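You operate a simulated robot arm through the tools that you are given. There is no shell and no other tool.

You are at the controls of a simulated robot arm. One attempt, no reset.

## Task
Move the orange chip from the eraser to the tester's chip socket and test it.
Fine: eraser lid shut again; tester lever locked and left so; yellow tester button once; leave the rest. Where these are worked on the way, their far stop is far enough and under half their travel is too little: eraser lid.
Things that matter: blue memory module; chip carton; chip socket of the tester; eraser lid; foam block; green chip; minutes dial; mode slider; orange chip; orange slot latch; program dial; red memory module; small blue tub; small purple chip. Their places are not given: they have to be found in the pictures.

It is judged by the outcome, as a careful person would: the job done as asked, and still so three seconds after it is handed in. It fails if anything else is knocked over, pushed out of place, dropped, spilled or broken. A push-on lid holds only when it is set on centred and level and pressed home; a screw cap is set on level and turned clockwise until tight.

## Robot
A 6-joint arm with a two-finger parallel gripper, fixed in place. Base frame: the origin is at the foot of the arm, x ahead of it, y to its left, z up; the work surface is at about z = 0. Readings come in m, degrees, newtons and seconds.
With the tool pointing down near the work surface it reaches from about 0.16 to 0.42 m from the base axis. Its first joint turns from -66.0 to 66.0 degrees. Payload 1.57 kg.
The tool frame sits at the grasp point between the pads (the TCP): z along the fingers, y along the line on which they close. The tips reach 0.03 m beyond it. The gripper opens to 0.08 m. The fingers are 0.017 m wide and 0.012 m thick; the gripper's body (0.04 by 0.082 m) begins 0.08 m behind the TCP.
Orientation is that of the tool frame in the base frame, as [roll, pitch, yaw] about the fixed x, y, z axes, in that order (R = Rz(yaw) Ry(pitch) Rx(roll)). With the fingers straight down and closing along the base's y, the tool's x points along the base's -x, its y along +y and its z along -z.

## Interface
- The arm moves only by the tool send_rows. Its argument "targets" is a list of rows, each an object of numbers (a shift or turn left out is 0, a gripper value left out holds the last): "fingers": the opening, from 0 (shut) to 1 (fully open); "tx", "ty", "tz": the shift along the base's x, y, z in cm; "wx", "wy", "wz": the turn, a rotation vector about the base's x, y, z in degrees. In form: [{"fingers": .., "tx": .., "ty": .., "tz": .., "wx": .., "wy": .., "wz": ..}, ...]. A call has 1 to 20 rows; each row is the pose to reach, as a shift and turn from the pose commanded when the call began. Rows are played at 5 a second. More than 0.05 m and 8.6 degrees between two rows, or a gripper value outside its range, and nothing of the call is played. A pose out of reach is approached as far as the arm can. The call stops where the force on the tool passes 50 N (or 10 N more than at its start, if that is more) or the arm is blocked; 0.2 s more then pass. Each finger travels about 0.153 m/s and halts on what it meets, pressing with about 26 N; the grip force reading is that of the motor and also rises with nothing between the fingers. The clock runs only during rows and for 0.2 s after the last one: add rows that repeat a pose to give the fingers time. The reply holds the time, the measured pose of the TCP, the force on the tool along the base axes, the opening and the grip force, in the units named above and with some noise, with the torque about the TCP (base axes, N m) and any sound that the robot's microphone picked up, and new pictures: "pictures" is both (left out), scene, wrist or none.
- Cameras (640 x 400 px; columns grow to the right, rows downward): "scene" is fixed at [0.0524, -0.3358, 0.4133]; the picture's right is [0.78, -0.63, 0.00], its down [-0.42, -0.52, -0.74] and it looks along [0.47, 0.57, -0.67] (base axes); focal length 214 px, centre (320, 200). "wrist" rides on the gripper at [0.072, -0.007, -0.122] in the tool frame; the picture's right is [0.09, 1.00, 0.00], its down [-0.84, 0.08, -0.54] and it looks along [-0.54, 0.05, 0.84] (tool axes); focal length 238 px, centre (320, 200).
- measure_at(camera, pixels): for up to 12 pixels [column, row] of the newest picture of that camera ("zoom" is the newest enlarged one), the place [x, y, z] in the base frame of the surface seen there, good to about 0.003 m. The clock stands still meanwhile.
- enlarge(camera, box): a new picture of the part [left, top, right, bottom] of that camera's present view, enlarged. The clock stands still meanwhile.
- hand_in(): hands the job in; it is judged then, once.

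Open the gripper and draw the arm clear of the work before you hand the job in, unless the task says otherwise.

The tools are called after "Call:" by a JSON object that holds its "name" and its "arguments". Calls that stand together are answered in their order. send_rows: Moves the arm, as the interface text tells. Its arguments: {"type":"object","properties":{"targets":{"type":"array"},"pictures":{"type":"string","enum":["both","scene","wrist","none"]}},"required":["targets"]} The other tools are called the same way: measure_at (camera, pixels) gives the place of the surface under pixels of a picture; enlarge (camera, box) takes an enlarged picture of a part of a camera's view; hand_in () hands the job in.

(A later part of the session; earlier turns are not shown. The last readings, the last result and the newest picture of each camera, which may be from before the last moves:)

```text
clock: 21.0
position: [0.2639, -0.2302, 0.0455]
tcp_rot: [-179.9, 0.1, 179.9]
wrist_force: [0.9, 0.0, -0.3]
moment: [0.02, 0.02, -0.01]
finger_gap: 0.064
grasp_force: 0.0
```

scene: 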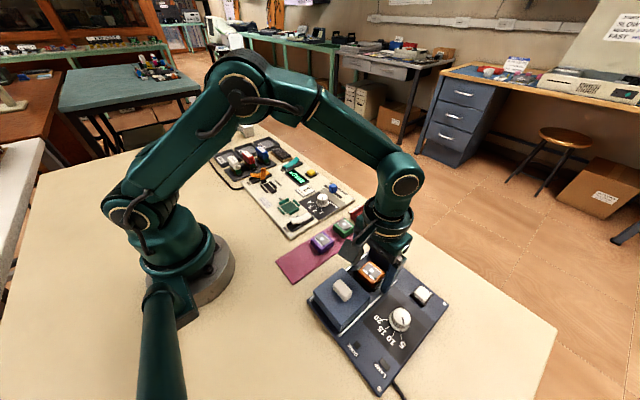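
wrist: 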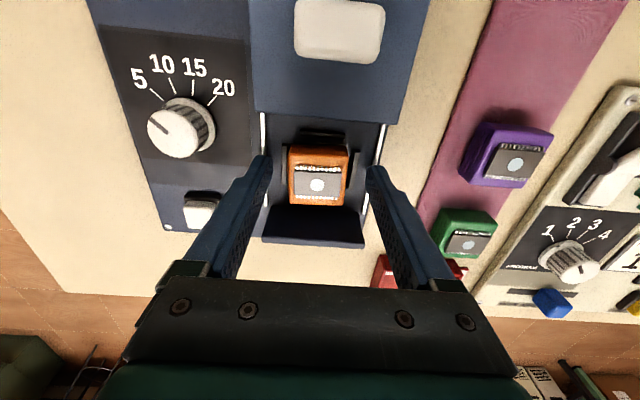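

Nothing moved; the tips are now at z ~0.0155, clear above the guides. I close on the chip with a full-close command.

Call:
{"name": "send_rows", "arguments": {"targets": [{"fingers": 0.5}, {"fingers": 0.2}, {"fingers": 0}, {"fingers": 0}]}}

Call:
{"name": "enlarge", "arguments": {"camera": "wrist", "box": [240, 100, 400, 260]}}

Call:
{"name": "enlarge", "arguments": {"camera": "scene", "box": [330, 220, 420, 300]}}

```text
clock: 22.0
position: [0.2632, -0.2288, 0.0439]
tcp_rot: [180.0, 0.0, 180.0]
wrist_force: [0.6, 0.0, 1.0]
moment: [0.0, -0.01, -0.01]
finger_gap: 0.0367
grasp_force: 26.7
```

scene: 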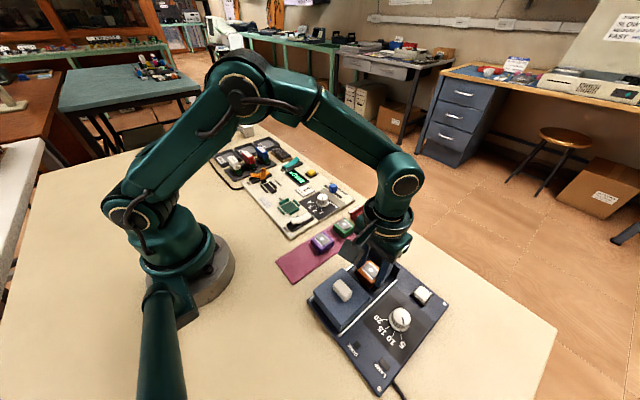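
wrist: 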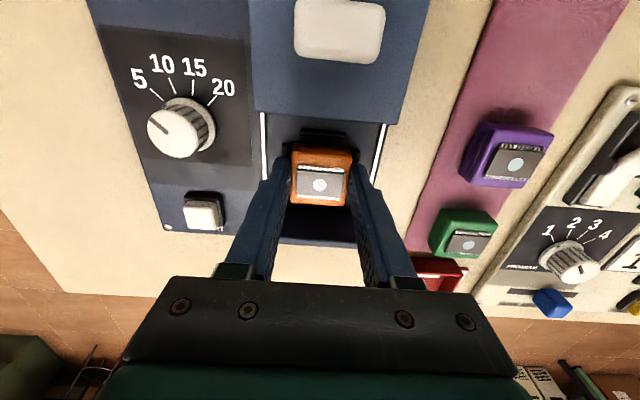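

```text
2.50 times, centred on (320, 180) of wrist
```

zoom: 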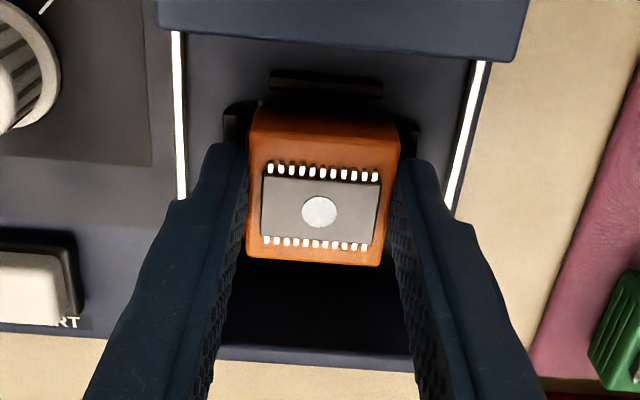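

```text
5.00 times, centred on (375, 260) of scene
```

zoom: 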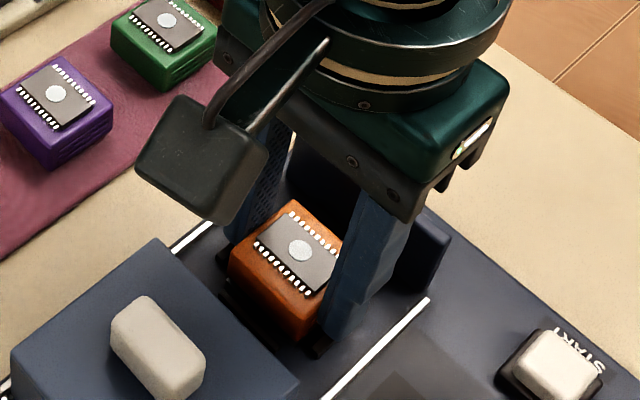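

Gripped again at 36.7 mm, tips now deeper on the chip. I lift slowly by a few mm and watch the gap and force.

Call:
{"name": "send_rows", "arguments": {"targets": [{"fingers": 0, "tz": 0.1}, {"tz": 0.2}, {"tz": 0.3}]}}

```text
clock: 22.8
position: [0.2647, -0.2296, 0.048]
tcp_rot: [-180.0, 0.1, -180.0]
wrist_force: [0.4, -0.5, 0.1]
moment: [0.02, -0.01, 0.03]
finger_gap: 0.0367
grasp_force: 26.2
```

scene: 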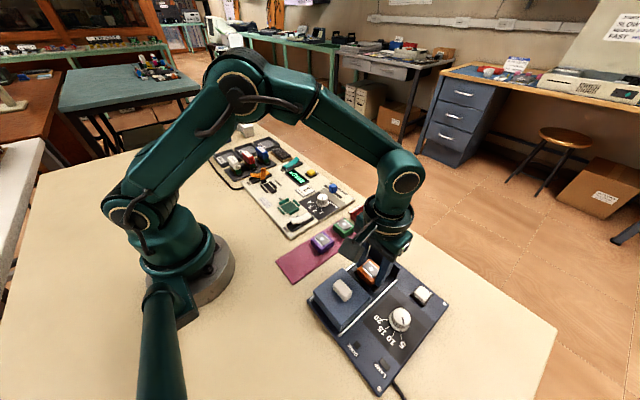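
wrist: 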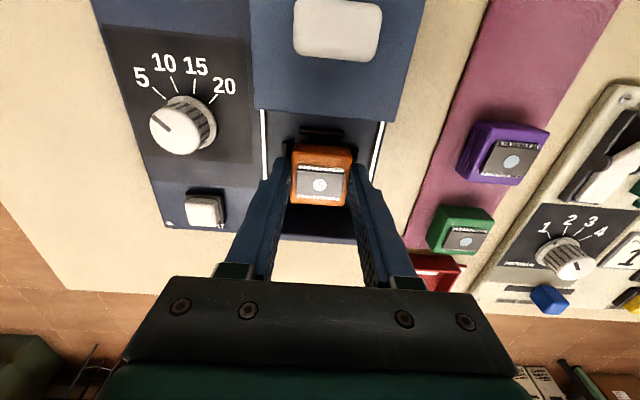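

Gap holds at 36.7 mm. I compare the same zoom of the wrist view to see whether the chip rises with the fingers.

Call:
{"name": "enlarge", "arguments": {"camera": "wrist", "box": [240, 100, 400, 260]}}

Call:
{"name": "enlarge", "arguments": {"camera": "scene", "box": [330, 220, 420, 300]}}

```text
2.50 times, centred on (320, 180) of wrist
```

zoom: 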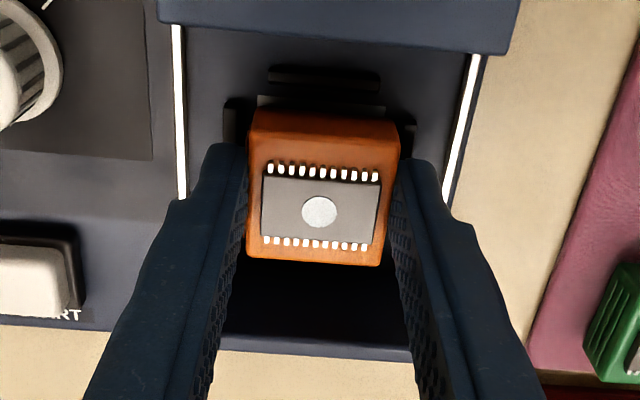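

```text
5.00 times, centred on (375, 260) of scene
```

zoom: 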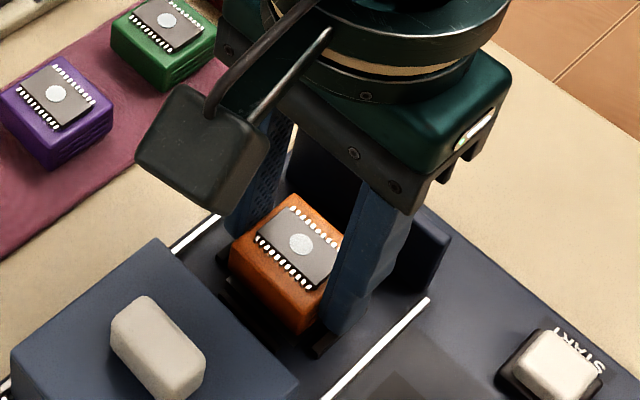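

The chip stays fixed relative to the fingers while the background shifted, so it is rising. I continue lifting gently.

Call:
{"name": "send_rows", "arguments": {"targets": [{"fingers": 0, "tz": 0.3}, {"tz": 0.6}, {"tz": 1.0}, {"tz": 1.4}, {"tz": 1.8}, {"tz": 2.2}, {"tz": 2.6}, {"tz": 3.0}]}}

```text
clock: 24.6
position: [0.2636, -0.2291, 0.0785]
tcp_rot: [-180.0, 0.0, 179.9]
wrist_force: [0.0, -0.3, -0.4]
moment: [0.0, -0.02, 0.02]
finger_gap: 0.0366
grasp_force: 26.3
```

scene: 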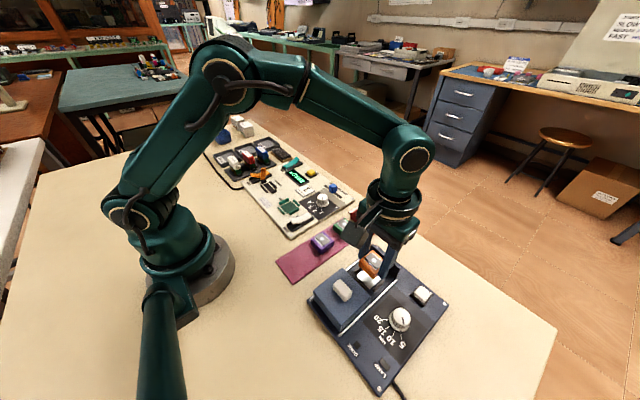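
wrist: 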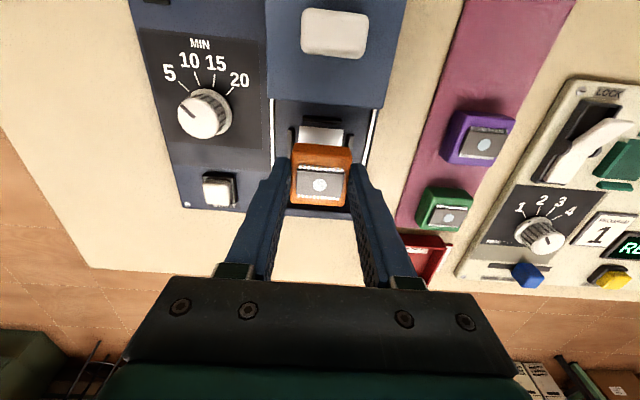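

The chip is clear of the nest and held firmly (gap 36.6 mm). I lift to ~0.13 m and carry it over toward the tester socket near (0.249, 0.038).

Call:
{"name": "send_rows", "arguments": {"targets": [{"fingers": 0, "tz": 1}, {"tz": 2.5}, {"tz": 4}, {"tz": 5.2, "ty": 1}, {"tz": 5.2, "ty": 3}, {"tz": 5.2, "ty": 5.5, "tx": -0.2}, {"tz": 5.2, "ty": 8, "tx": -0.4}, {"tz": 5.2, "ty": 10.5, "tx": -0.6}, {"tz": 5.2, "ty": 13, "tx": -0.8}, {"tz": 5.2, "ty": 15.5, "tx": -1.0}, {"tz": 5.2, "ty": 18, "tx": -1.2}, {"tz": 5.2, "ty": 20.5, "tx": -1.4}, {"tz": 5.2, "ty": 23, "tx": -1.4}, {"tz": 5.2, "ty": 25.2, "tx": -1.4}, {"tz": 5.2, "ty": 26.6, "tx": -1.4}, {"tz": 5.2, "ty": 26.8, "tx": -1.4}, {"tz": 5.2, "ty": 26.8, "tx": -1.4}]}}

```text
clock: 28.2
position: [0.2503, 0.0398, 0.1297]
tcp_rot: [180.0, 0.0, -180.0]
wrist_force: [0.0, 0.8, 0.3]
moment: [0.0, -0.01, -0.02]
finger_gap: 0.0367
grasp_force: 26.1
```

scene: 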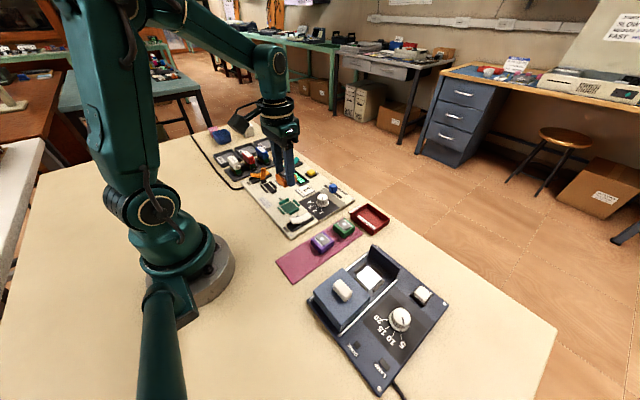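
wrist: 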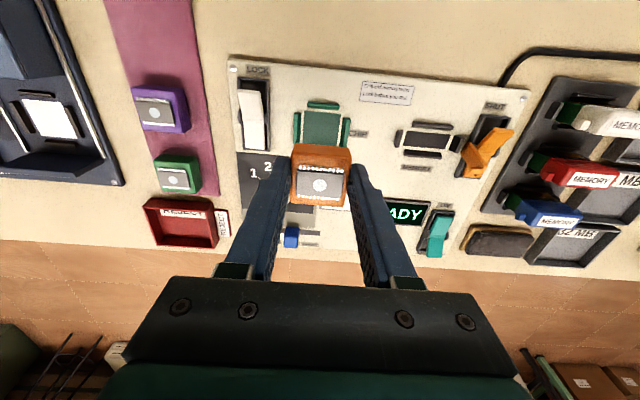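

The chip is held above the tester; the socket is visible at wrist px (322,127). I enlarge and measure its four guides and floor.

Call:
{"name": "enlarge", "arguments": {"camera": "wrist", "box": [230, 60, 380, 210]}}

Call:
{"name": "measure_at", "arguments": {"camera": "wrist", "pixels": [[232, 69], [522, 97], [297, 125], [347, 130], [323, 104], [299, 115], [346, 122], [310, 120], [335, 122], [322, 115], [322, 135], [308, 138]]}}

```text
2.67 times, centred on (305, 135) of wrist
```

zoom: 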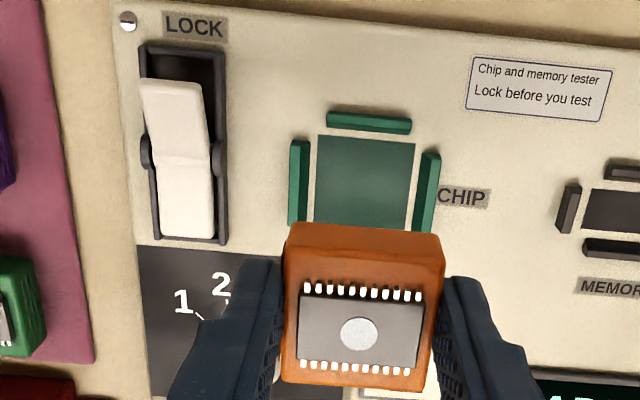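

```text
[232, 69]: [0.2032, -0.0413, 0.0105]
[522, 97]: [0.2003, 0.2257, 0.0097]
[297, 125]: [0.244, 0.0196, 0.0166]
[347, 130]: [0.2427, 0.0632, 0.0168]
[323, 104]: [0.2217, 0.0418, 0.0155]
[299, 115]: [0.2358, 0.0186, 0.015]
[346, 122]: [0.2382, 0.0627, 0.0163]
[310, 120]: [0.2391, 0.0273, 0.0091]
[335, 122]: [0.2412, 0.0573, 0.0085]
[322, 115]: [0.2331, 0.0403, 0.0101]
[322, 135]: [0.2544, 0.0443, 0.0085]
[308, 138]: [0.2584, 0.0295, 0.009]
```

Now I measure the socket pad corners and guide inner edges in the zoom for an accurate centre.

Call:
{"name": "measure_at", "arguments": {"camera": "zoom", "pixels": [[320, 138], [412, 146], [316, 215], [408, 222], [293, 180], [305, 180], [309, 185], [421, 190], [416, 190], [434, 190], [368, 118], [366, 131]]}}

Call:
{"name": "enlarge", "arguments": {"camera": "scene", "box": [260, 160, 340, 240]}}

```text
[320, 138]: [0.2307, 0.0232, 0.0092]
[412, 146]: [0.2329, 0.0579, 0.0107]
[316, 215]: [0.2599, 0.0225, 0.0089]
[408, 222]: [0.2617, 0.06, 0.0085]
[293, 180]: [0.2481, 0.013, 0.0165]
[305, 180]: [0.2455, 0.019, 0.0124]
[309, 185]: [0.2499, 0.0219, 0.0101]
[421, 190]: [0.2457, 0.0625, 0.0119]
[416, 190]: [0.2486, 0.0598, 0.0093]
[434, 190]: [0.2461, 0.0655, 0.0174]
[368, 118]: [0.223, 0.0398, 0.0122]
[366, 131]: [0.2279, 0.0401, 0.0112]
```

```text
5.00 times, centred on (300, 200) of scene
```

zoom: 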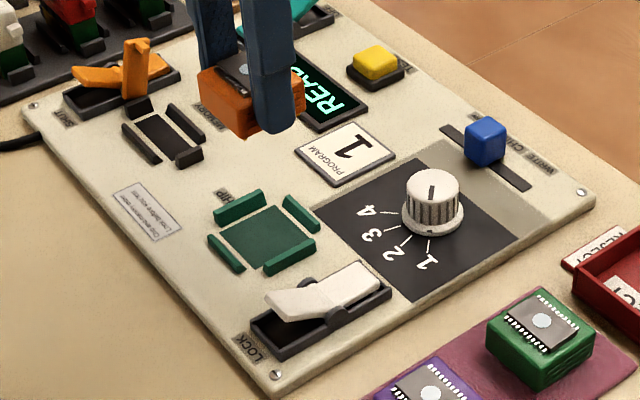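

Socket centre is about (0.2486, 0.0405), floor z 0.009, guide tops z 0.0168. I now measure the held chip's top face to get its x offset from the TCP.

Call:
{"name": "measure_at", "arguments": {"camera": "wrist", "pixels": [[294, 157], [348, 161], [293, 200], [343, 202], [320, 158], [320, 203], [320, 186], [296, 180], [345, 182], [320, 147], [308, 157], [335, 160]]}}

Call:
{"name": "enlarge", "arguments": {"camera": "wrist", "box": [280, 90, 360, 210]}}

```text
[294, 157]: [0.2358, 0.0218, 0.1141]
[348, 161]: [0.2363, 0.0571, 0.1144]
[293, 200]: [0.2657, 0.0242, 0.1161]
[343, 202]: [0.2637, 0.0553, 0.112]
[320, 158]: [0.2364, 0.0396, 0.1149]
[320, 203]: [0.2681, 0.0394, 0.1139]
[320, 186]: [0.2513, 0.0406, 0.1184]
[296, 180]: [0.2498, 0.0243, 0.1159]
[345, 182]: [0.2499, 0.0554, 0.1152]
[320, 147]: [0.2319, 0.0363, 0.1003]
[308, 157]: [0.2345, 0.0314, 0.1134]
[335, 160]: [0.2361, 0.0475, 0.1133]
```

```text
3.33 times, centred on (320, 150) of wrist
```

zoom: 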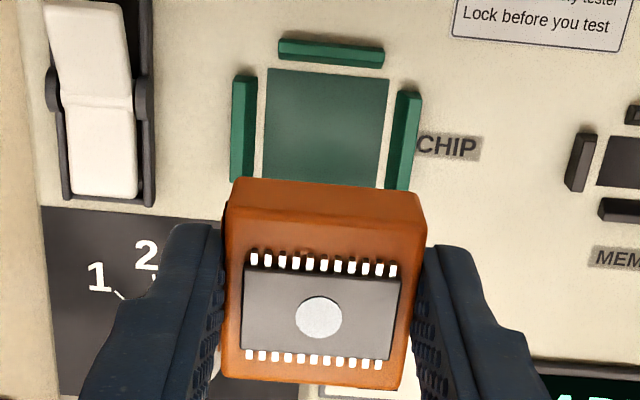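

The held chip centre is (0.2515, 0.040), so it needs about -2.5 mm in x and +0.5 mm in y. I apply this and lower to ~0.07 for a check.

Call:
{"name": "send_rows", "arguments": {"targets": [{"fingers": 0, "tx": -0.25, "ty": 0.05, "tz": -0.5}, {"tx": -0.25, "ty": 0.05, "tz": -2}, {"tx": -0.25, "ty": 0.05, "tz": -4}, {"tx": -0.25, "ty": 0.05, "tz": -5.5}, {"tx": -0.25, "ty": 0.05, "tz": -6}, {"tx": -0.25, "ty": 0.05, "tz": -6}]}}

Call:
{"name": "enlarge", "arguments": {"camera": "wrist", "box": [250, 90, 390, 230]}}

Call:
{"name": "enlarge", "arguments": {"camera": "scene", "box": [260, 160, 340, 240]}}

```text
clock: 29.6
position: [0.2485, 0.0412, 0.0714]
tcp_rot: [-180.0, 0.0, 180.0]
wrist_force: [0.8, 0.1, -0.2]
moment: [-0.02, 0.05, 0.0]
finger_gap: 0.037
grasp_force: 26.1
```

scene: 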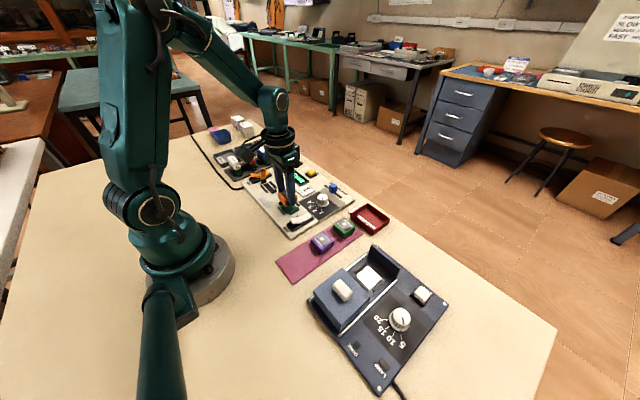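
wrist: 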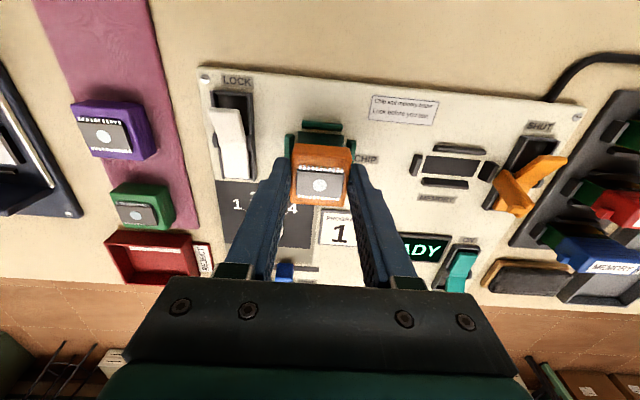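

```text
2.86 times, centred on (320, 160) of wrist
```

zoom: 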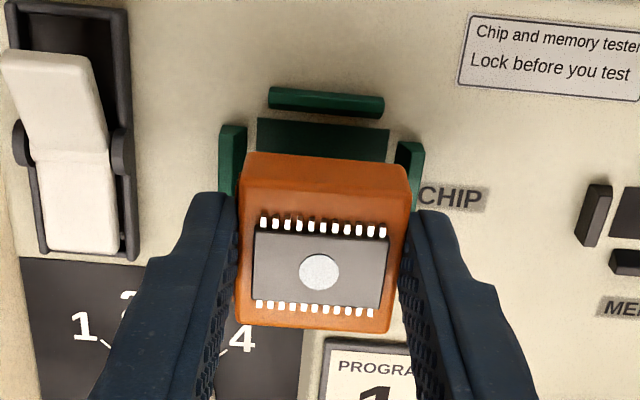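

```text
5.00 times, centred on (300, 200) of scene
```

zoom: 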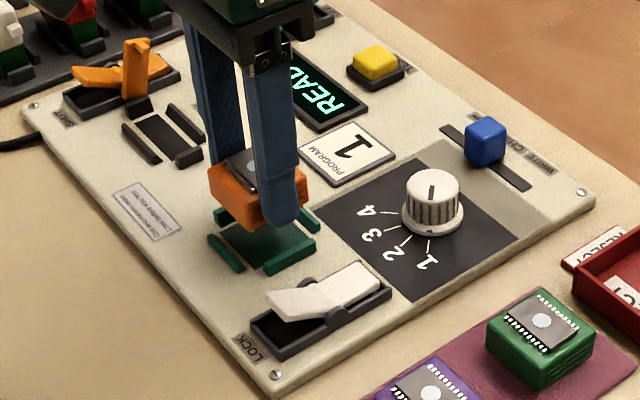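

Chip and socket look aligned (guide mid at zoom column ~320, chip centred at ~320). I measure guide and chip edges again at this range.

Call:
{"name": "measure_at", "arguments": {"camera": "wrist", "pixels": [[290, 140], [354, 146], [292, 150], [353, 156], [320, 127], [334, 128], [320, 136], [296, 163], [349, 167], [320, 162], [318, 201], [320, 187]]}}

Call:
{"name": "measure_at", "arguments": {"camera": "scene", "pixels": [[285, 211], [301, 209], [298, 211], [288, 214], [282, 206], [303, 208], [290, 211], [296, 214], [285, 213], [287, 197], [291, 199], [284, 203]]}}

```text
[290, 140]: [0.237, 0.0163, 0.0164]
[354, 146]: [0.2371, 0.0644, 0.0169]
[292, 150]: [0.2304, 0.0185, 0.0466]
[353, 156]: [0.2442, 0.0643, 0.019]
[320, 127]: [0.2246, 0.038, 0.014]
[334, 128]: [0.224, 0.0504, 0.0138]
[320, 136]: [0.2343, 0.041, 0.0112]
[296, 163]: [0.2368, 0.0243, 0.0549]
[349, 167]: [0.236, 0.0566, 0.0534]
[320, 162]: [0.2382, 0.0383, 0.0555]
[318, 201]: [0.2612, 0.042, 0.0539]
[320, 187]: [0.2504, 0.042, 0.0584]
```

```text
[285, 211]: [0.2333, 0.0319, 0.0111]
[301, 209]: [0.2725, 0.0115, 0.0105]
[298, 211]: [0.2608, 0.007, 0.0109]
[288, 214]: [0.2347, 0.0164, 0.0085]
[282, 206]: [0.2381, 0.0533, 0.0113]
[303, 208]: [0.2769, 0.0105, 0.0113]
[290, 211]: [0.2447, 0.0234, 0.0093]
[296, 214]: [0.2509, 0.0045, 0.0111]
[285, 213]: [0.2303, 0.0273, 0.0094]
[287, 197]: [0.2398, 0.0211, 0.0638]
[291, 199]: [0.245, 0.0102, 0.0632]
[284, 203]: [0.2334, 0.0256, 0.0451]
```

y alignment is good (guides mid 0.0404, chip mid 0.0405) and x within about 1 mm. I measure the eraser's empty nest floor and the socket floor to get the exact height difference for setting down.

Call:
{"name": "measure_at", "arguments": {"camera": "scene", "pixels": [[371, 276], [368, 275], [374, 278], [366, 280], [378, 272], [372, 273]]}}

Call:
{"name": "measure_at", "arguments": {"camera": "wrist", "pixels": [[320, 135], [310, 133], [330, 136], [315, 136], [325, 137], [335, 137]]}}

```text
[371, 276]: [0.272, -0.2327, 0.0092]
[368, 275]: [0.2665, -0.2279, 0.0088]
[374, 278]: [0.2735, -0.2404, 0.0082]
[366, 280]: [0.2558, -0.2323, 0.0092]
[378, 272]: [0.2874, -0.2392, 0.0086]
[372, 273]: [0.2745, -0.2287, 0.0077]
```

```text
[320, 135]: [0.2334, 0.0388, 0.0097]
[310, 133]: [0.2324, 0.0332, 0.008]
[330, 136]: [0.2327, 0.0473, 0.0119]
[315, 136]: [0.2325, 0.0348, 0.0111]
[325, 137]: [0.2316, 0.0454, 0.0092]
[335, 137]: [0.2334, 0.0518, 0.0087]
```

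Nest floor is z≈0.0086 and socket floor ≈0.0097, so seating is about 1 mm higher than the pick height. I lower to just above contact and watch the force.

Call:
{"name": "send_rows", "arguments": {"targets": [{"fingers": 0, "tz": -0.6}, {"tz": -1.2}, {"tz": -1.6}, {"tz": -1.9}, {"tz": -2.1}, {"tz": -2.2}]}}

Call:
{"name": "enlarge", "arguments": {"camera": "wrist", "box": [250, 90, 390, 230]}}

Call:
{"name": "enlarge", "arguments": {"camera": "scene", "box": [260, 170, 330, 240]}}

```text
clock: 31.0
position: [0.2485, 0.0389, 0.0493]
tcp_rot: [-179.9, 0.0, -180.0]
wrist_force: [0.0, 0.2, -0.6]
moment: [-0.03, -0.03, 0.01]
finger_gap: 0.0368
grasp_force: 26.2
```

scene: 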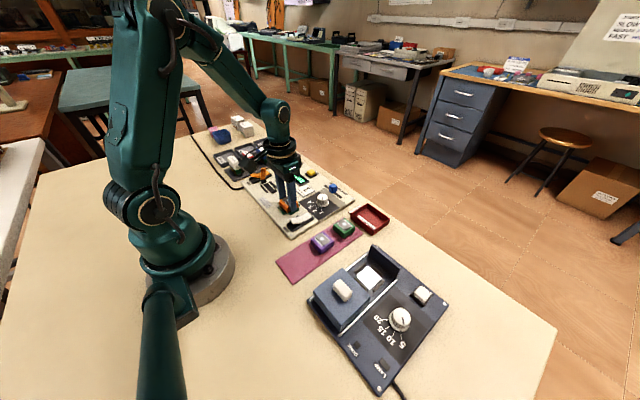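
wrist: 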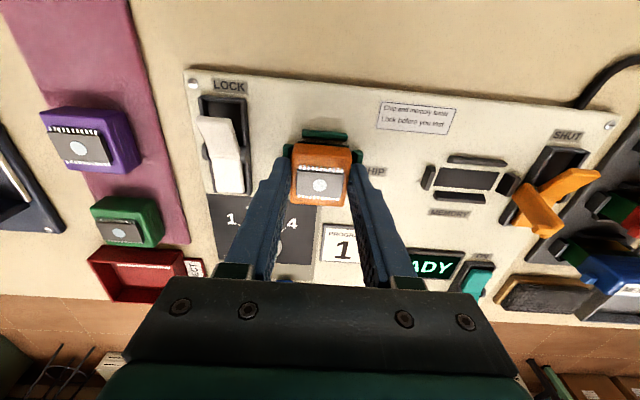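

```text
2.86 times, centred on (320, 160) of wrist
```

zoom: 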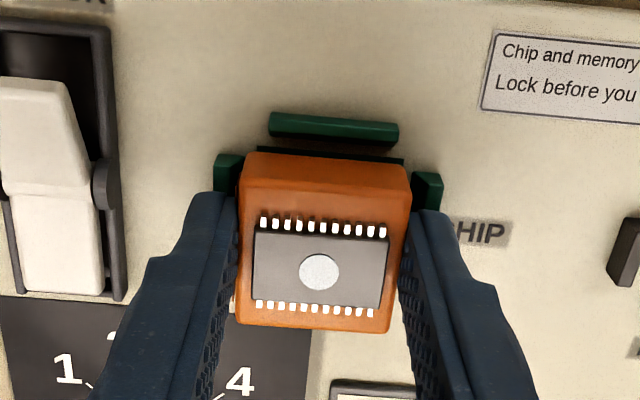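

```text
5.71 times, centred on (295, 205) of scene
```

zoom: 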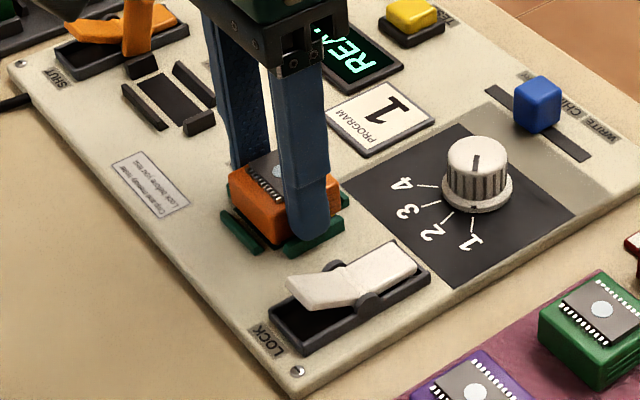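

Chip sits between the guides, no contact force yet. I lower in half-millimetre steps to find the contact.

Call:
{"name": "send_rows", "arguments": {"targets": [{"fingers": 0, "tz": -0.05}, {"tz": -0.1}, {"tz": -0.15}, {"tz": -0.15}], "pictures": "none"}}

```text
clock: 32.0
position: [0.2474, 0.0393, 0.0469]
tcp_rot: [-179.9, 0.0, -179.9]
wrist_force: [-8.2, -11.0, 44.1]
moment: [0.12, 0.24, -0.08]
finger_gap: 0.0368
grasp_force: 25.9
```

Contact: 44 N upward at this height, so the chip (or tips) is down on the socket. I back off about 1 mm to relieve the force and look before opening.

Call:
{"name": "send_rows", "arguments": {"targets": [{"fingers": 0, "tz": 0.05}, {"tz": 0.08}, {"tz": 0.08}]}}

Call:
{"name": "enlarge", "arguments": {"camera": "wrist", "box": [250, 90, 390, 230]}}

Call:
{"name": "enlarge", "arguments": {"camera": "scene", "box": [270, 190, 310, 230]}}

```text
clock: 32.8
position: [0.2479, 0.0387, 0.0485]
tcp_rot: [-179.9, 0.0, -179.9]
wrist_force: [-3.9, -9.6, 33.6]
moment: [-0.06, 0.18, 0.07]
finger_gap: 0.0367
grasp_force: 26.3
```

scene: 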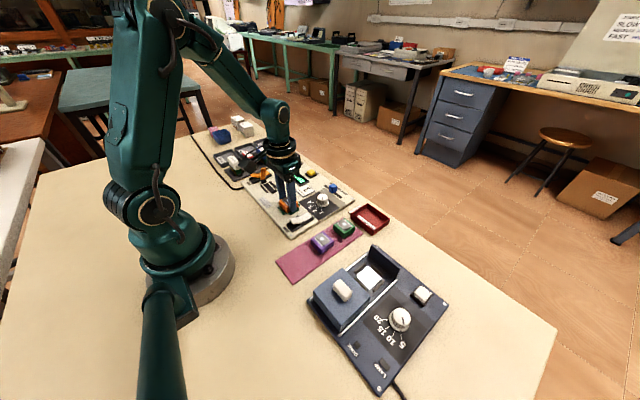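
wrist: 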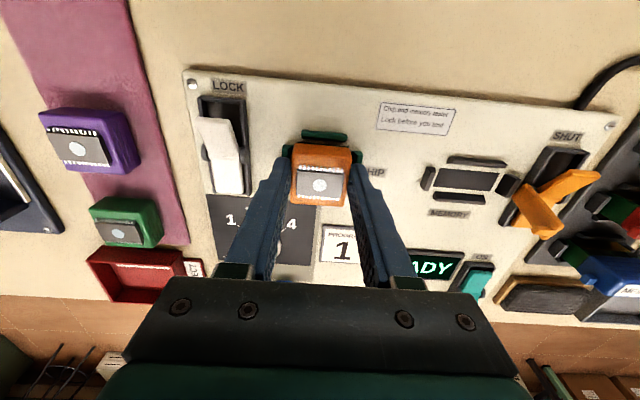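

```text
2.86 times, centred on (320, 160) of wrist
```

zoom: 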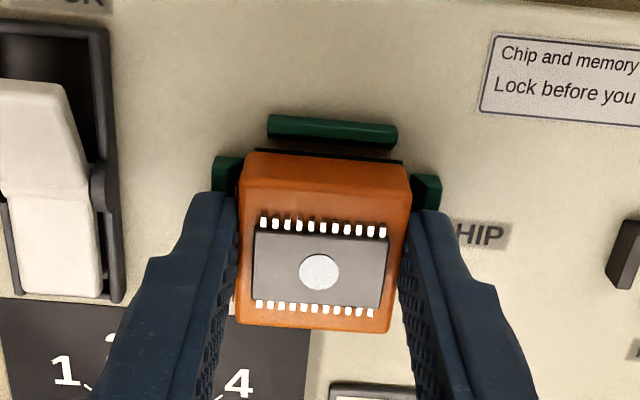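

```text
10.00 times, centred on (290, 210) of scene
```

zoom: 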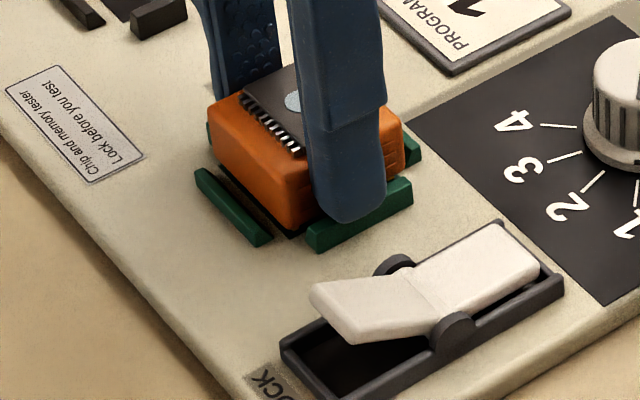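

Still 34 N upward with a small -y push, so I check the chip's height and position against the guides before opening.

Call:
{"name": "measure_at", "arguments": {"camera": "wrist", "pixels": [[296, 163], [349, 167], [295, 200], [342, 203], [320, 163], [318, 202], [303, 180], [337, 182], [320, 185], [287, 152], [357, 155], [320, 135]]}}

Call:
{"name": "measure_at", "arguments": {"camera": "zoom", "pixels": [[225, 110], [295, 175], [340, 225], [400, 190], [230, 205], [240, 145], [290, 200], [292, 232], [270, 120], [215, 160], [300, 220], [415, 150]]}}

```text
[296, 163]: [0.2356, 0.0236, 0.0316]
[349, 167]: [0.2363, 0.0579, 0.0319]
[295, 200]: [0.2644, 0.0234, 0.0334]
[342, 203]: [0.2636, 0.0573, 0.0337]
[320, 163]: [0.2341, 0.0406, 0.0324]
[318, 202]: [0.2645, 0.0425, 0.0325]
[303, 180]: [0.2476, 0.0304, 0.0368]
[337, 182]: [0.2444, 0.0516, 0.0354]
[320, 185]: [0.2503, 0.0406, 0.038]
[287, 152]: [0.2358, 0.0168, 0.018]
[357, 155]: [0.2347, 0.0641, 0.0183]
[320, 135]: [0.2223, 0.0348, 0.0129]
```

```text
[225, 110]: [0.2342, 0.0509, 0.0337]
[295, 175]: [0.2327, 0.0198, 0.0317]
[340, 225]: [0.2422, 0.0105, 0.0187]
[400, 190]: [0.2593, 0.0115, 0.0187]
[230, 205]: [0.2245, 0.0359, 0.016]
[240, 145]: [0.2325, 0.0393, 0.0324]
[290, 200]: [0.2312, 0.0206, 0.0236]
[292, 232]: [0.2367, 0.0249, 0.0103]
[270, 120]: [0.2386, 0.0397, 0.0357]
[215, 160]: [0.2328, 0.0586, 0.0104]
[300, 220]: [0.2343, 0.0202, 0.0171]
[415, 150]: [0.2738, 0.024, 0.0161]
```

Chip top is ~14 mm above the guide tops, so it is the fingertips that rest on the guides with the chip hovering only a couple of millimetres over the floor. I raise until the contact force vanishes, then open gently so that it settles between the guides.

Call:
{"name": "send_rows", "arguments": {"targets": [{"fingers": 0, "tz": 0.04}, {"tz": 0.06}, {"tz": 0.06}], "pictures": "none"}}

```text
clock: 33.6
position: [0.2473, 0.0383, 0.0478]
tcp_rot: [180.0, 0.0, 179.9]
wrist_force: [1.4, -4.8, 5.2]
moment: [-0.12, -0.07, 0.07]
finger_gap: 0.0369
grasp_force: 25.5
```

Contact is down to 5 N. I open the fingers in two steps to 50 mm, staying at this height.

Call:
{"name": "send_rows", "arguments": {"targets": [{"fingers": 0.5}, {"fingers": 0.5}, {"fingers": 0.62}, {"fingers": 0.62}]}}

Call:
{"name": "enlarge", "arguments": {"camera": "wrist", "box": [250, 90, 390, 230]}}

Call:
{"name": "enlarge", "arguments": {"camera": "scene", "box": [270, 190, 310, 230]}}

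```text
clock: 34.6
position: [0.2472, 0.0399, 0.0486]
tcp_rot: [180.0, -0.1, 180.0]
wrist_force: [-1.4, 0.1, 0.0]
moment: [0.03, 0.04, 0.01]
finger_gap: 0.0496
grasp_force: 0.1
```

scene: 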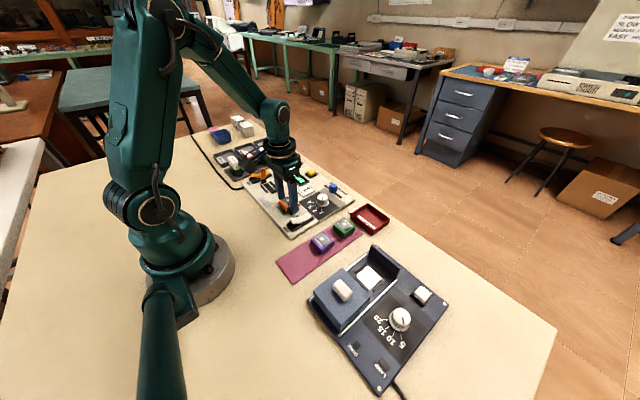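
wrist: 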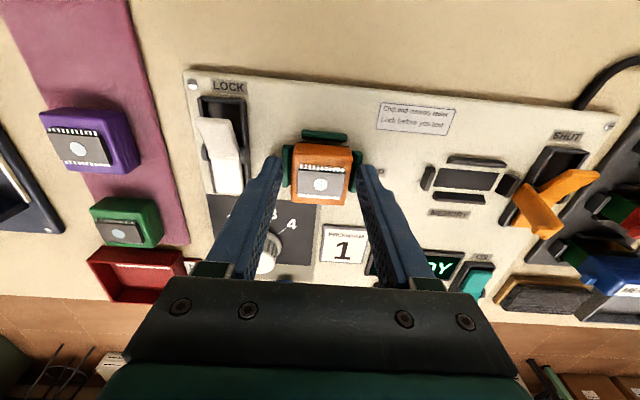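

```text
2.86 times, centred on (320, 160) of wrist
```

zoom: 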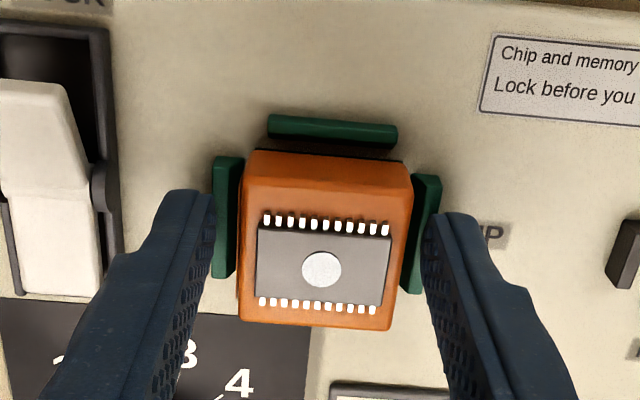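

```text
10.00 times, centred on (290, 210) of scene
```

zoom: 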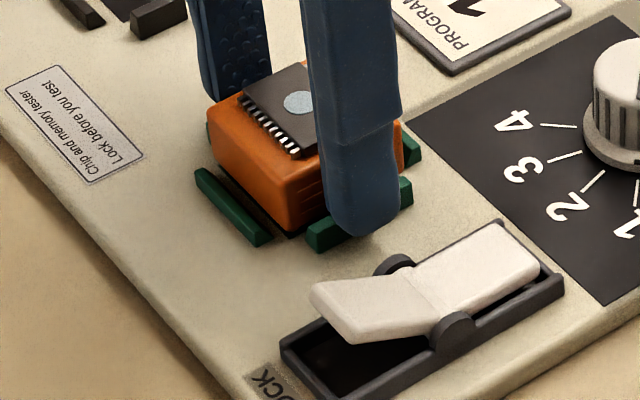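

The chip is released and sits between the guides. I rise straight up and inspect it.

Call:
{"name": "send_rows", "arguments": {"targets": [{"fingers": 0.62, "tz": 0.5}, {"tz": 1.5}, {"tz": 3}, {"tz": 5}, {"tz": 7}, {"tz": 9}, {"tz": 9}]}}

Call:
{"name": "enlarge", "arguments": {"camera": "wrist", "box": [240, 60, 400, 220]}}

Call:
{"name": "enlarge", "arguments": {"camera": "scene", "box": [270, 190, 310, 230]}}

```text
clock: 36.2
position: [0.2475, 0.0404, 0.1401]
tcp_rot: [-180.0, 0.0, 180.0]
wrist_force: [-0.4, 0.1, 0.5]
moment: [0.01, 0.01, -0.01]
finger_gap: 0.0496
grasp_force: 0.1
```

scene: 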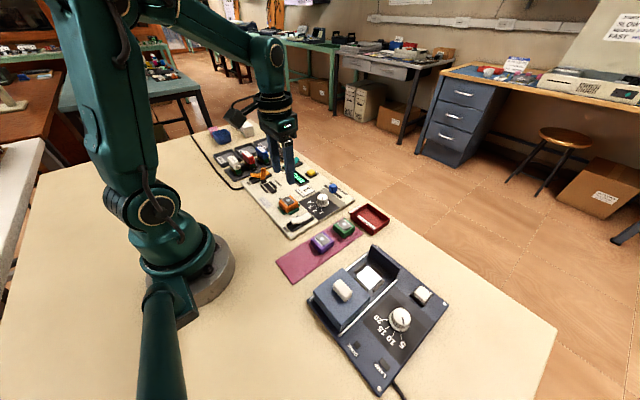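
wrist: 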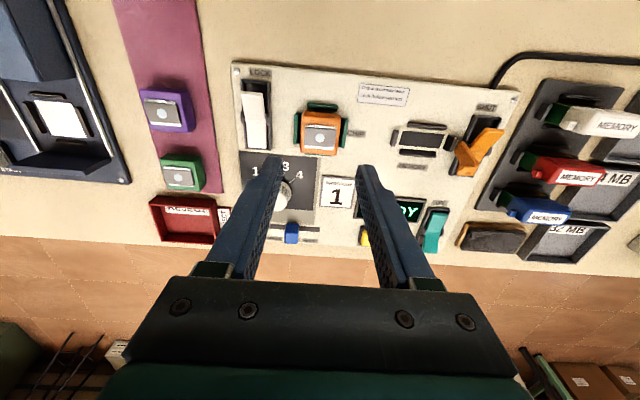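

```text
2.50 times, centred on (320, 140) of wrist
```

zoom: 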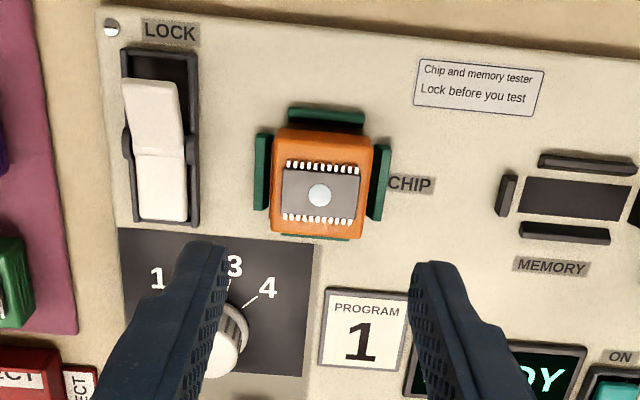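

```text
10.00 times, centred on (290, 210) of scene
```

zoom: 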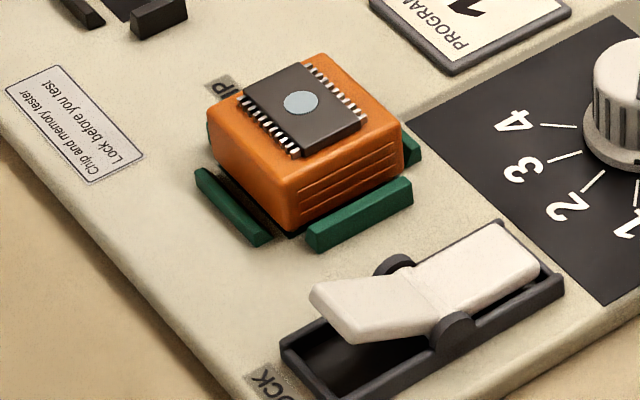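

The chip sits in the socket within all four guides. I verify its top height and level at the corners.

Call:
{"name": "measure_at", "arguments": {"camera": "wrist", "pixels": [[304, 118], [338, 120], [303, 150], [334, 152], [304, 134], [337, 136], [320, 118], [318, 152], [296, 130], [344, 135], [322, 105], [320, 137]]}}

Call:
{"name": "measure_at", "arguments": {"camera": "zoom", "pixels": [[218, 108], [320, 60], [290, 185], [395, 130], [260, 175], [235, 200], [370, 200], [340, 215], [345, 310], [400, 290], [490, 255], [450, 325]]}}

```text
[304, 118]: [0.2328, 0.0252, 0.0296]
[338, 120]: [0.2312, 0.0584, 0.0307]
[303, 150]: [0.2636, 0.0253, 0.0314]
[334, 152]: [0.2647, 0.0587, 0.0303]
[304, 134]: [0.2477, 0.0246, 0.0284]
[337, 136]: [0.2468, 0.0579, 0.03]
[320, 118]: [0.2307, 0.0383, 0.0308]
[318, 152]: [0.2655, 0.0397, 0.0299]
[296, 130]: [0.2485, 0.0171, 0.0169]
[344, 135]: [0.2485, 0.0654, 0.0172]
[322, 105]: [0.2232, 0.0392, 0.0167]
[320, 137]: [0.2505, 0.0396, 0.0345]
```

```text
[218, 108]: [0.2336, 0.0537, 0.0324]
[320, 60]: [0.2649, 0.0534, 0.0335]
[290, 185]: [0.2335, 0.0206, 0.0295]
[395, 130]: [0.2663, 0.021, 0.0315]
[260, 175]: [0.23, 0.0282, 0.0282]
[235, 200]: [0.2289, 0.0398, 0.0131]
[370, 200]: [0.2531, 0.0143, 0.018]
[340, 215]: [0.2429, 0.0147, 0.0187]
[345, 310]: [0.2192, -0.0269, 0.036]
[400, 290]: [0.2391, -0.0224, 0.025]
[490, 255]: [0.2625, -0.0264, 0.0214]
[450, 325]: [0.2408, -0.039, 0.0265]
```

The chip is seated (top z ≈ 0.030, level, centre ≈ (0.248, 0.0415)). Next is the lock lever: raised end near (0.216, -0.0235, 0.035). I close the fingers and go above that end.

Call:
{"name": "send_rows", "arguments": {"targets": [{"fingers": 0, "tx": -0.8, "ty": -2}, {"tx": -1.6, "ty": -4}, {"tx": -2.4, "ty": -5.5}, {"tx": -2.8, "ty": -6.3, "tz": -1.5}, {"tx": -2.8, "ty": -6.3, "tz": -3.5}, {"tx": -2.8, "ty": -6.3, "tz": -5.5}, {"tx": -2.8, "ty": -6.3, "tz": -5.5}]}}

Call:
{"name": "enlarge", "arguments": {"camera": "wrist", "box": [230, 80, 410, 260]}}

Call:
{"name": "enlarge", "arguments": {"camera": "scene", "box": [260, 180, 330, 250]}}

```text
clock: 37.8
position: [0.2195, -0.0231, 0.083]
tcp_rot: [-180.0, 0.0, 179.9]
wrist_force: [-0.8, 0.0, -1.0]
moment: [0.03, 0.01, -0.01]
finger_gap: 0.0
grasp_force: 21.0
```

scene: 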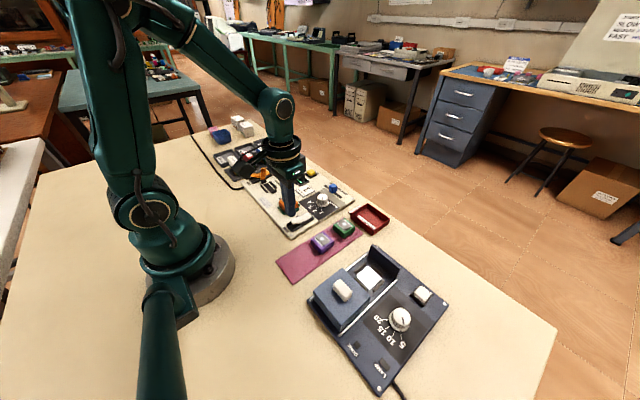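
wrist: 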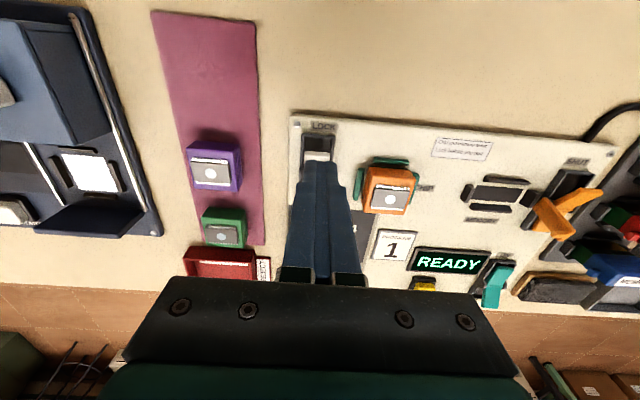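

```text
2.22 times, centred on (320, 170) of wrist
```

zoom: 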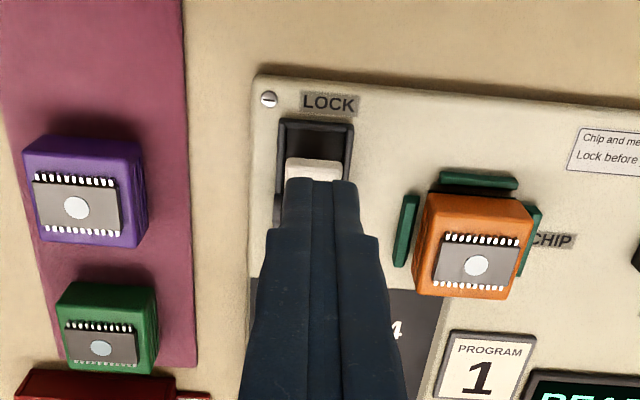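

```text
5.71 times, centred on (295, 215) of scene
```

zoom: 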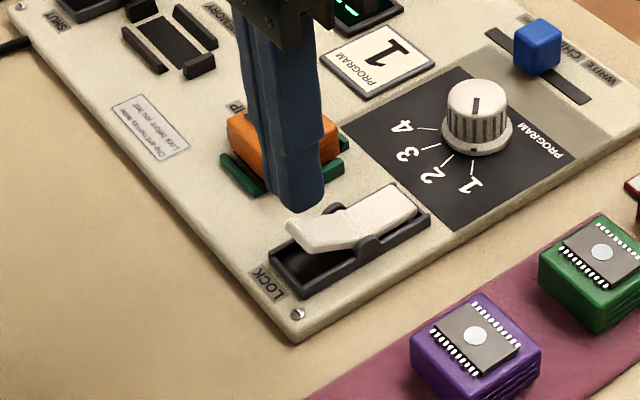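

The closed fingertips are above the lever's raised end. I measure the visible end of the lever and housing rim to centre the press.

Call:
{"name": "measure_at", "arguments": {"camera": "zoom", "pixels": [[300, 230], [330, 235], [360, 220], [400, 200], [310, 225], [350, 235], [290, 270], [350, 265], [425, 220], [380, 250], [275, 262], [320, 255]]}}

Call:
{"name": "measure_at", "arguments": {"camera": "wrist", "pixels": [[308, 153], [325, 153], [317, 154], [308, 145], [327, 146], [302, 150], [332, 150], [317, 143], [312, 158], [322, 148]]}}

```text
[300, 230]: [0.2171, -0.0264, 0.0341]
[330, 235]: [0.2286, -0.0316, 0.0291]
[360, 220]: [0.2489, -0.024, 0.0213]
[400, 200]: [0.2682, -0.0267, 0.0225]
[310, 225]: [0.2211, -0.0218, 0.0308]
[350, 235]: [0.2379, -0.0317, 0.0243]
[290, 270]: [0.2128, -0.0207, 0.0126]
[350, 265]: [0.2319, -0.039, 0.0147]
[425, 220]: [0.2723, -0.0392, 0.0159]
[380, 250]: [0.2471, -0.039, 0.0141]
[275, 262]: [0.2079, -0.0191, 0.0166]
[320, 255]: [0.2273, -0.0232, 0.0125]
```

```text
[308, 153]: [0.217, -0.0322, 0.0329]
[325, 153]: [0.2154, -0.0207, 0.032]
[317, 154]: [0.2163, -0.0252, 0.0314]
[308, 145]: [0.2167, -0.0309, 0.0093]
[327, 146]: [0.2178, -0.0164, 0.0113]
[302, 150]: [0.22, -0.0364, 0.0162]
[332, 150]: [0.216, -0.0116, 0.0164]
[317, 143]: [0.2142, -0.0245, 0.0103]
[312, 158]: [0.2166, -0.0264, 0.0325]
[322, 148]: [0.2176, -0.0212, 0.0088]
```

Lever centre y ≈ -0.0255, end edge x ≈ 0.2155, rim z ≈ 0.016. I shift to (0.221, -0.025) and press down slowly toward tip z ≈ 0.021, where the arm of the rocker lies flat.

Call:
{"name": "send_rows", "arguments": {"targets": [{"fingers": 0, "tx": 0.2, "ty": -0.2}, {"tx": 0.2, "ty": -0.2, "tz": -1}, {"tx": 0.2, "ty": -0.2, "tz": -1.6}, {"tx": 0.2, "ty": -0.2, "tz": -2.0}, {"tx": 0.2, "ty": -0.2, "tz": -2.3}, {"tx": 0.2, "ty": -0.2, "tz": -2.6}, {"tx": 0.2, "ty": -0.2, "tz": -2.8}, {"tx": 0.2, "ty": -0.2, "tz": -3.0}]}}

Call:
{"name": "enlarge", "arguments": {"camera": "scene", "box": [270, 190, 320, 240]}}

```text
clock: 39.6
position: [0.2225, -0.0257, 0.0526]
tcp_rot: [-179.9, 0.0, -179.9]
wrist_force: [0.0, -0.1, 0.3]
moment: [-0.03, 0.0, -0.01]
finger_gap: 0.0001
grasp_force: 21.6
```

scene: 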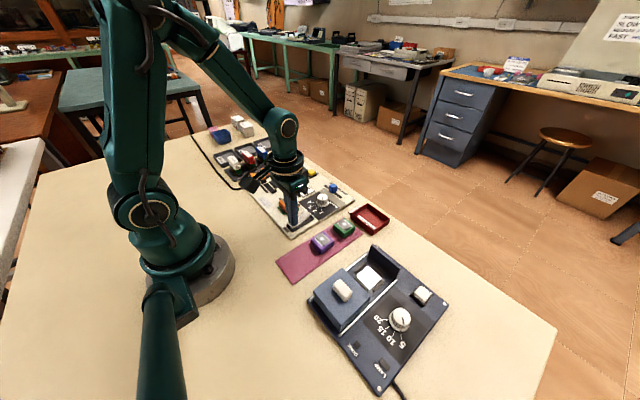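
wrist: 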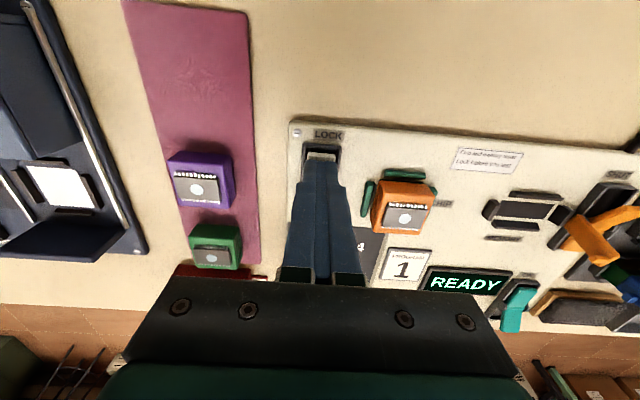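

```text
8.00 times, centred on (295, 215) of scene
```

zoom: 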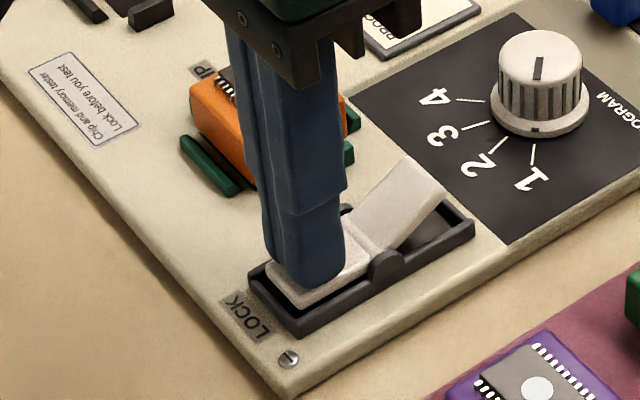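

The lever has flipped: near end down at LOCK, far end raised. I press one or two mm more to be sure it is fully home, then lift away.

Call:
{"name": "send_rows", "arguments": {"targets": [{"fingers": 0, "tz": -0.1}, {"tz": -0.2}, {"tz": -0.2}], "pictures": "none"}}

```text
clock: 40.4
position: [0.2209, -0.0247, 0.052]
tcp_rot: [180.0, 0.0, 180.0]
wrist_force: [-1.7, 3.2, 6.3]
moment: [0.13, -0.02, 0.06]
finger_gap: 0.0
grasp_force: 21.7
```

A 6 N reaction confirms the lever is against its stop. I rise straight up and check it stays locked.

Call:
{"name": "send_rows", "arguments": {"targets": [{"fingers": 0, "tz": 0.5}, {"tz": 2}, {"tz": 4.5}, {"tz": 7}, {"tz": 9}, {"tz": 9}]}}

Call:
{"name": "enlarge", "arguments": {"camera": "scene", "box": [260, 170, 340, 240]}}

Call:
{"name": "enlarge", "arguments": {"camera": "wrist", "box": [270, 80, 530, 260]}}

```text
clock: 41.8
position: [0.2219, -0.0257, 0.141]
tcp_rot: [180.0, 0.0, -180.0]
wrist_force: [0.6, 0.5, 0.4]
moment: [-0.01, -0.03, 0.02]
finger_gap: 0.0
grasp_force: 21.2
```

scene: 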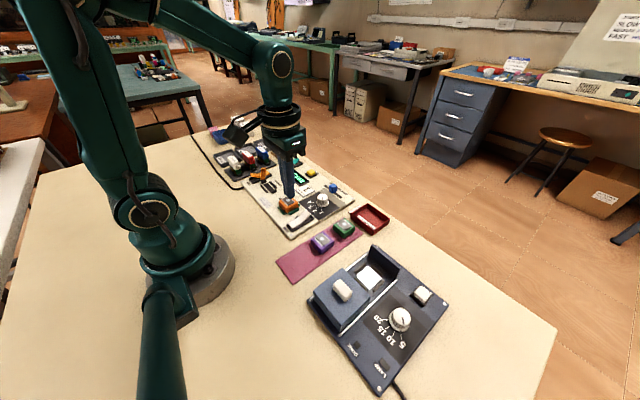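
wrist: 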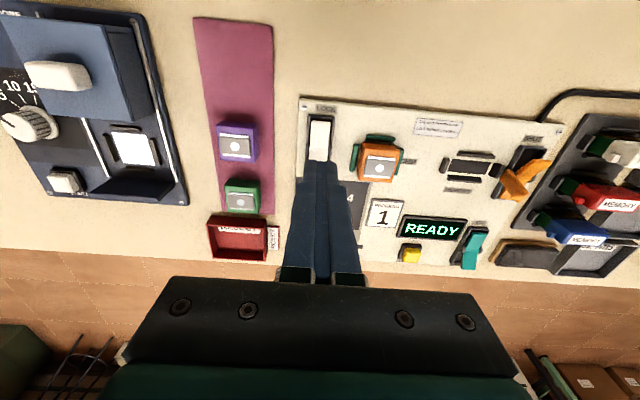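

```text
5.71 times, centred on (300, 205) of scene
```

zoom: 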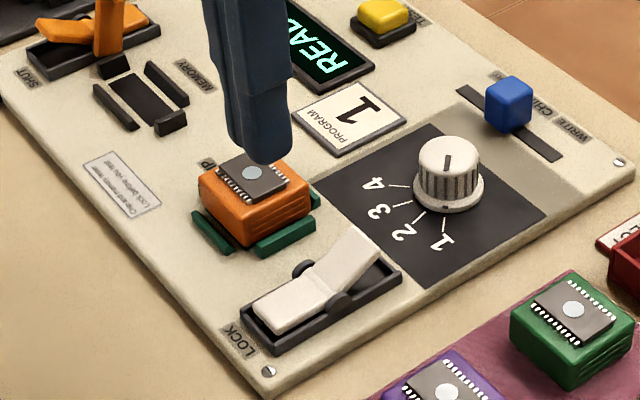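

```text
2.22 times, centred on (400, 170) of wrist
```

zoom: 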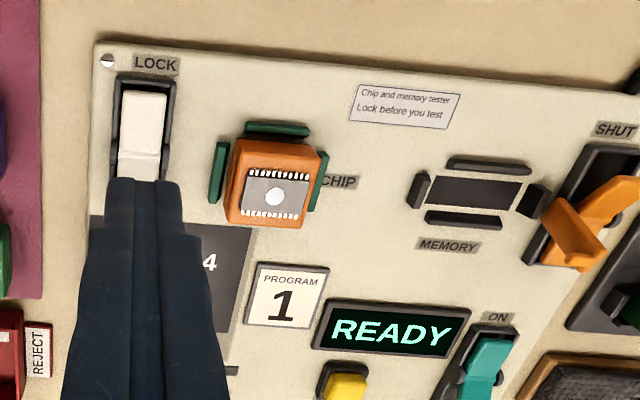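

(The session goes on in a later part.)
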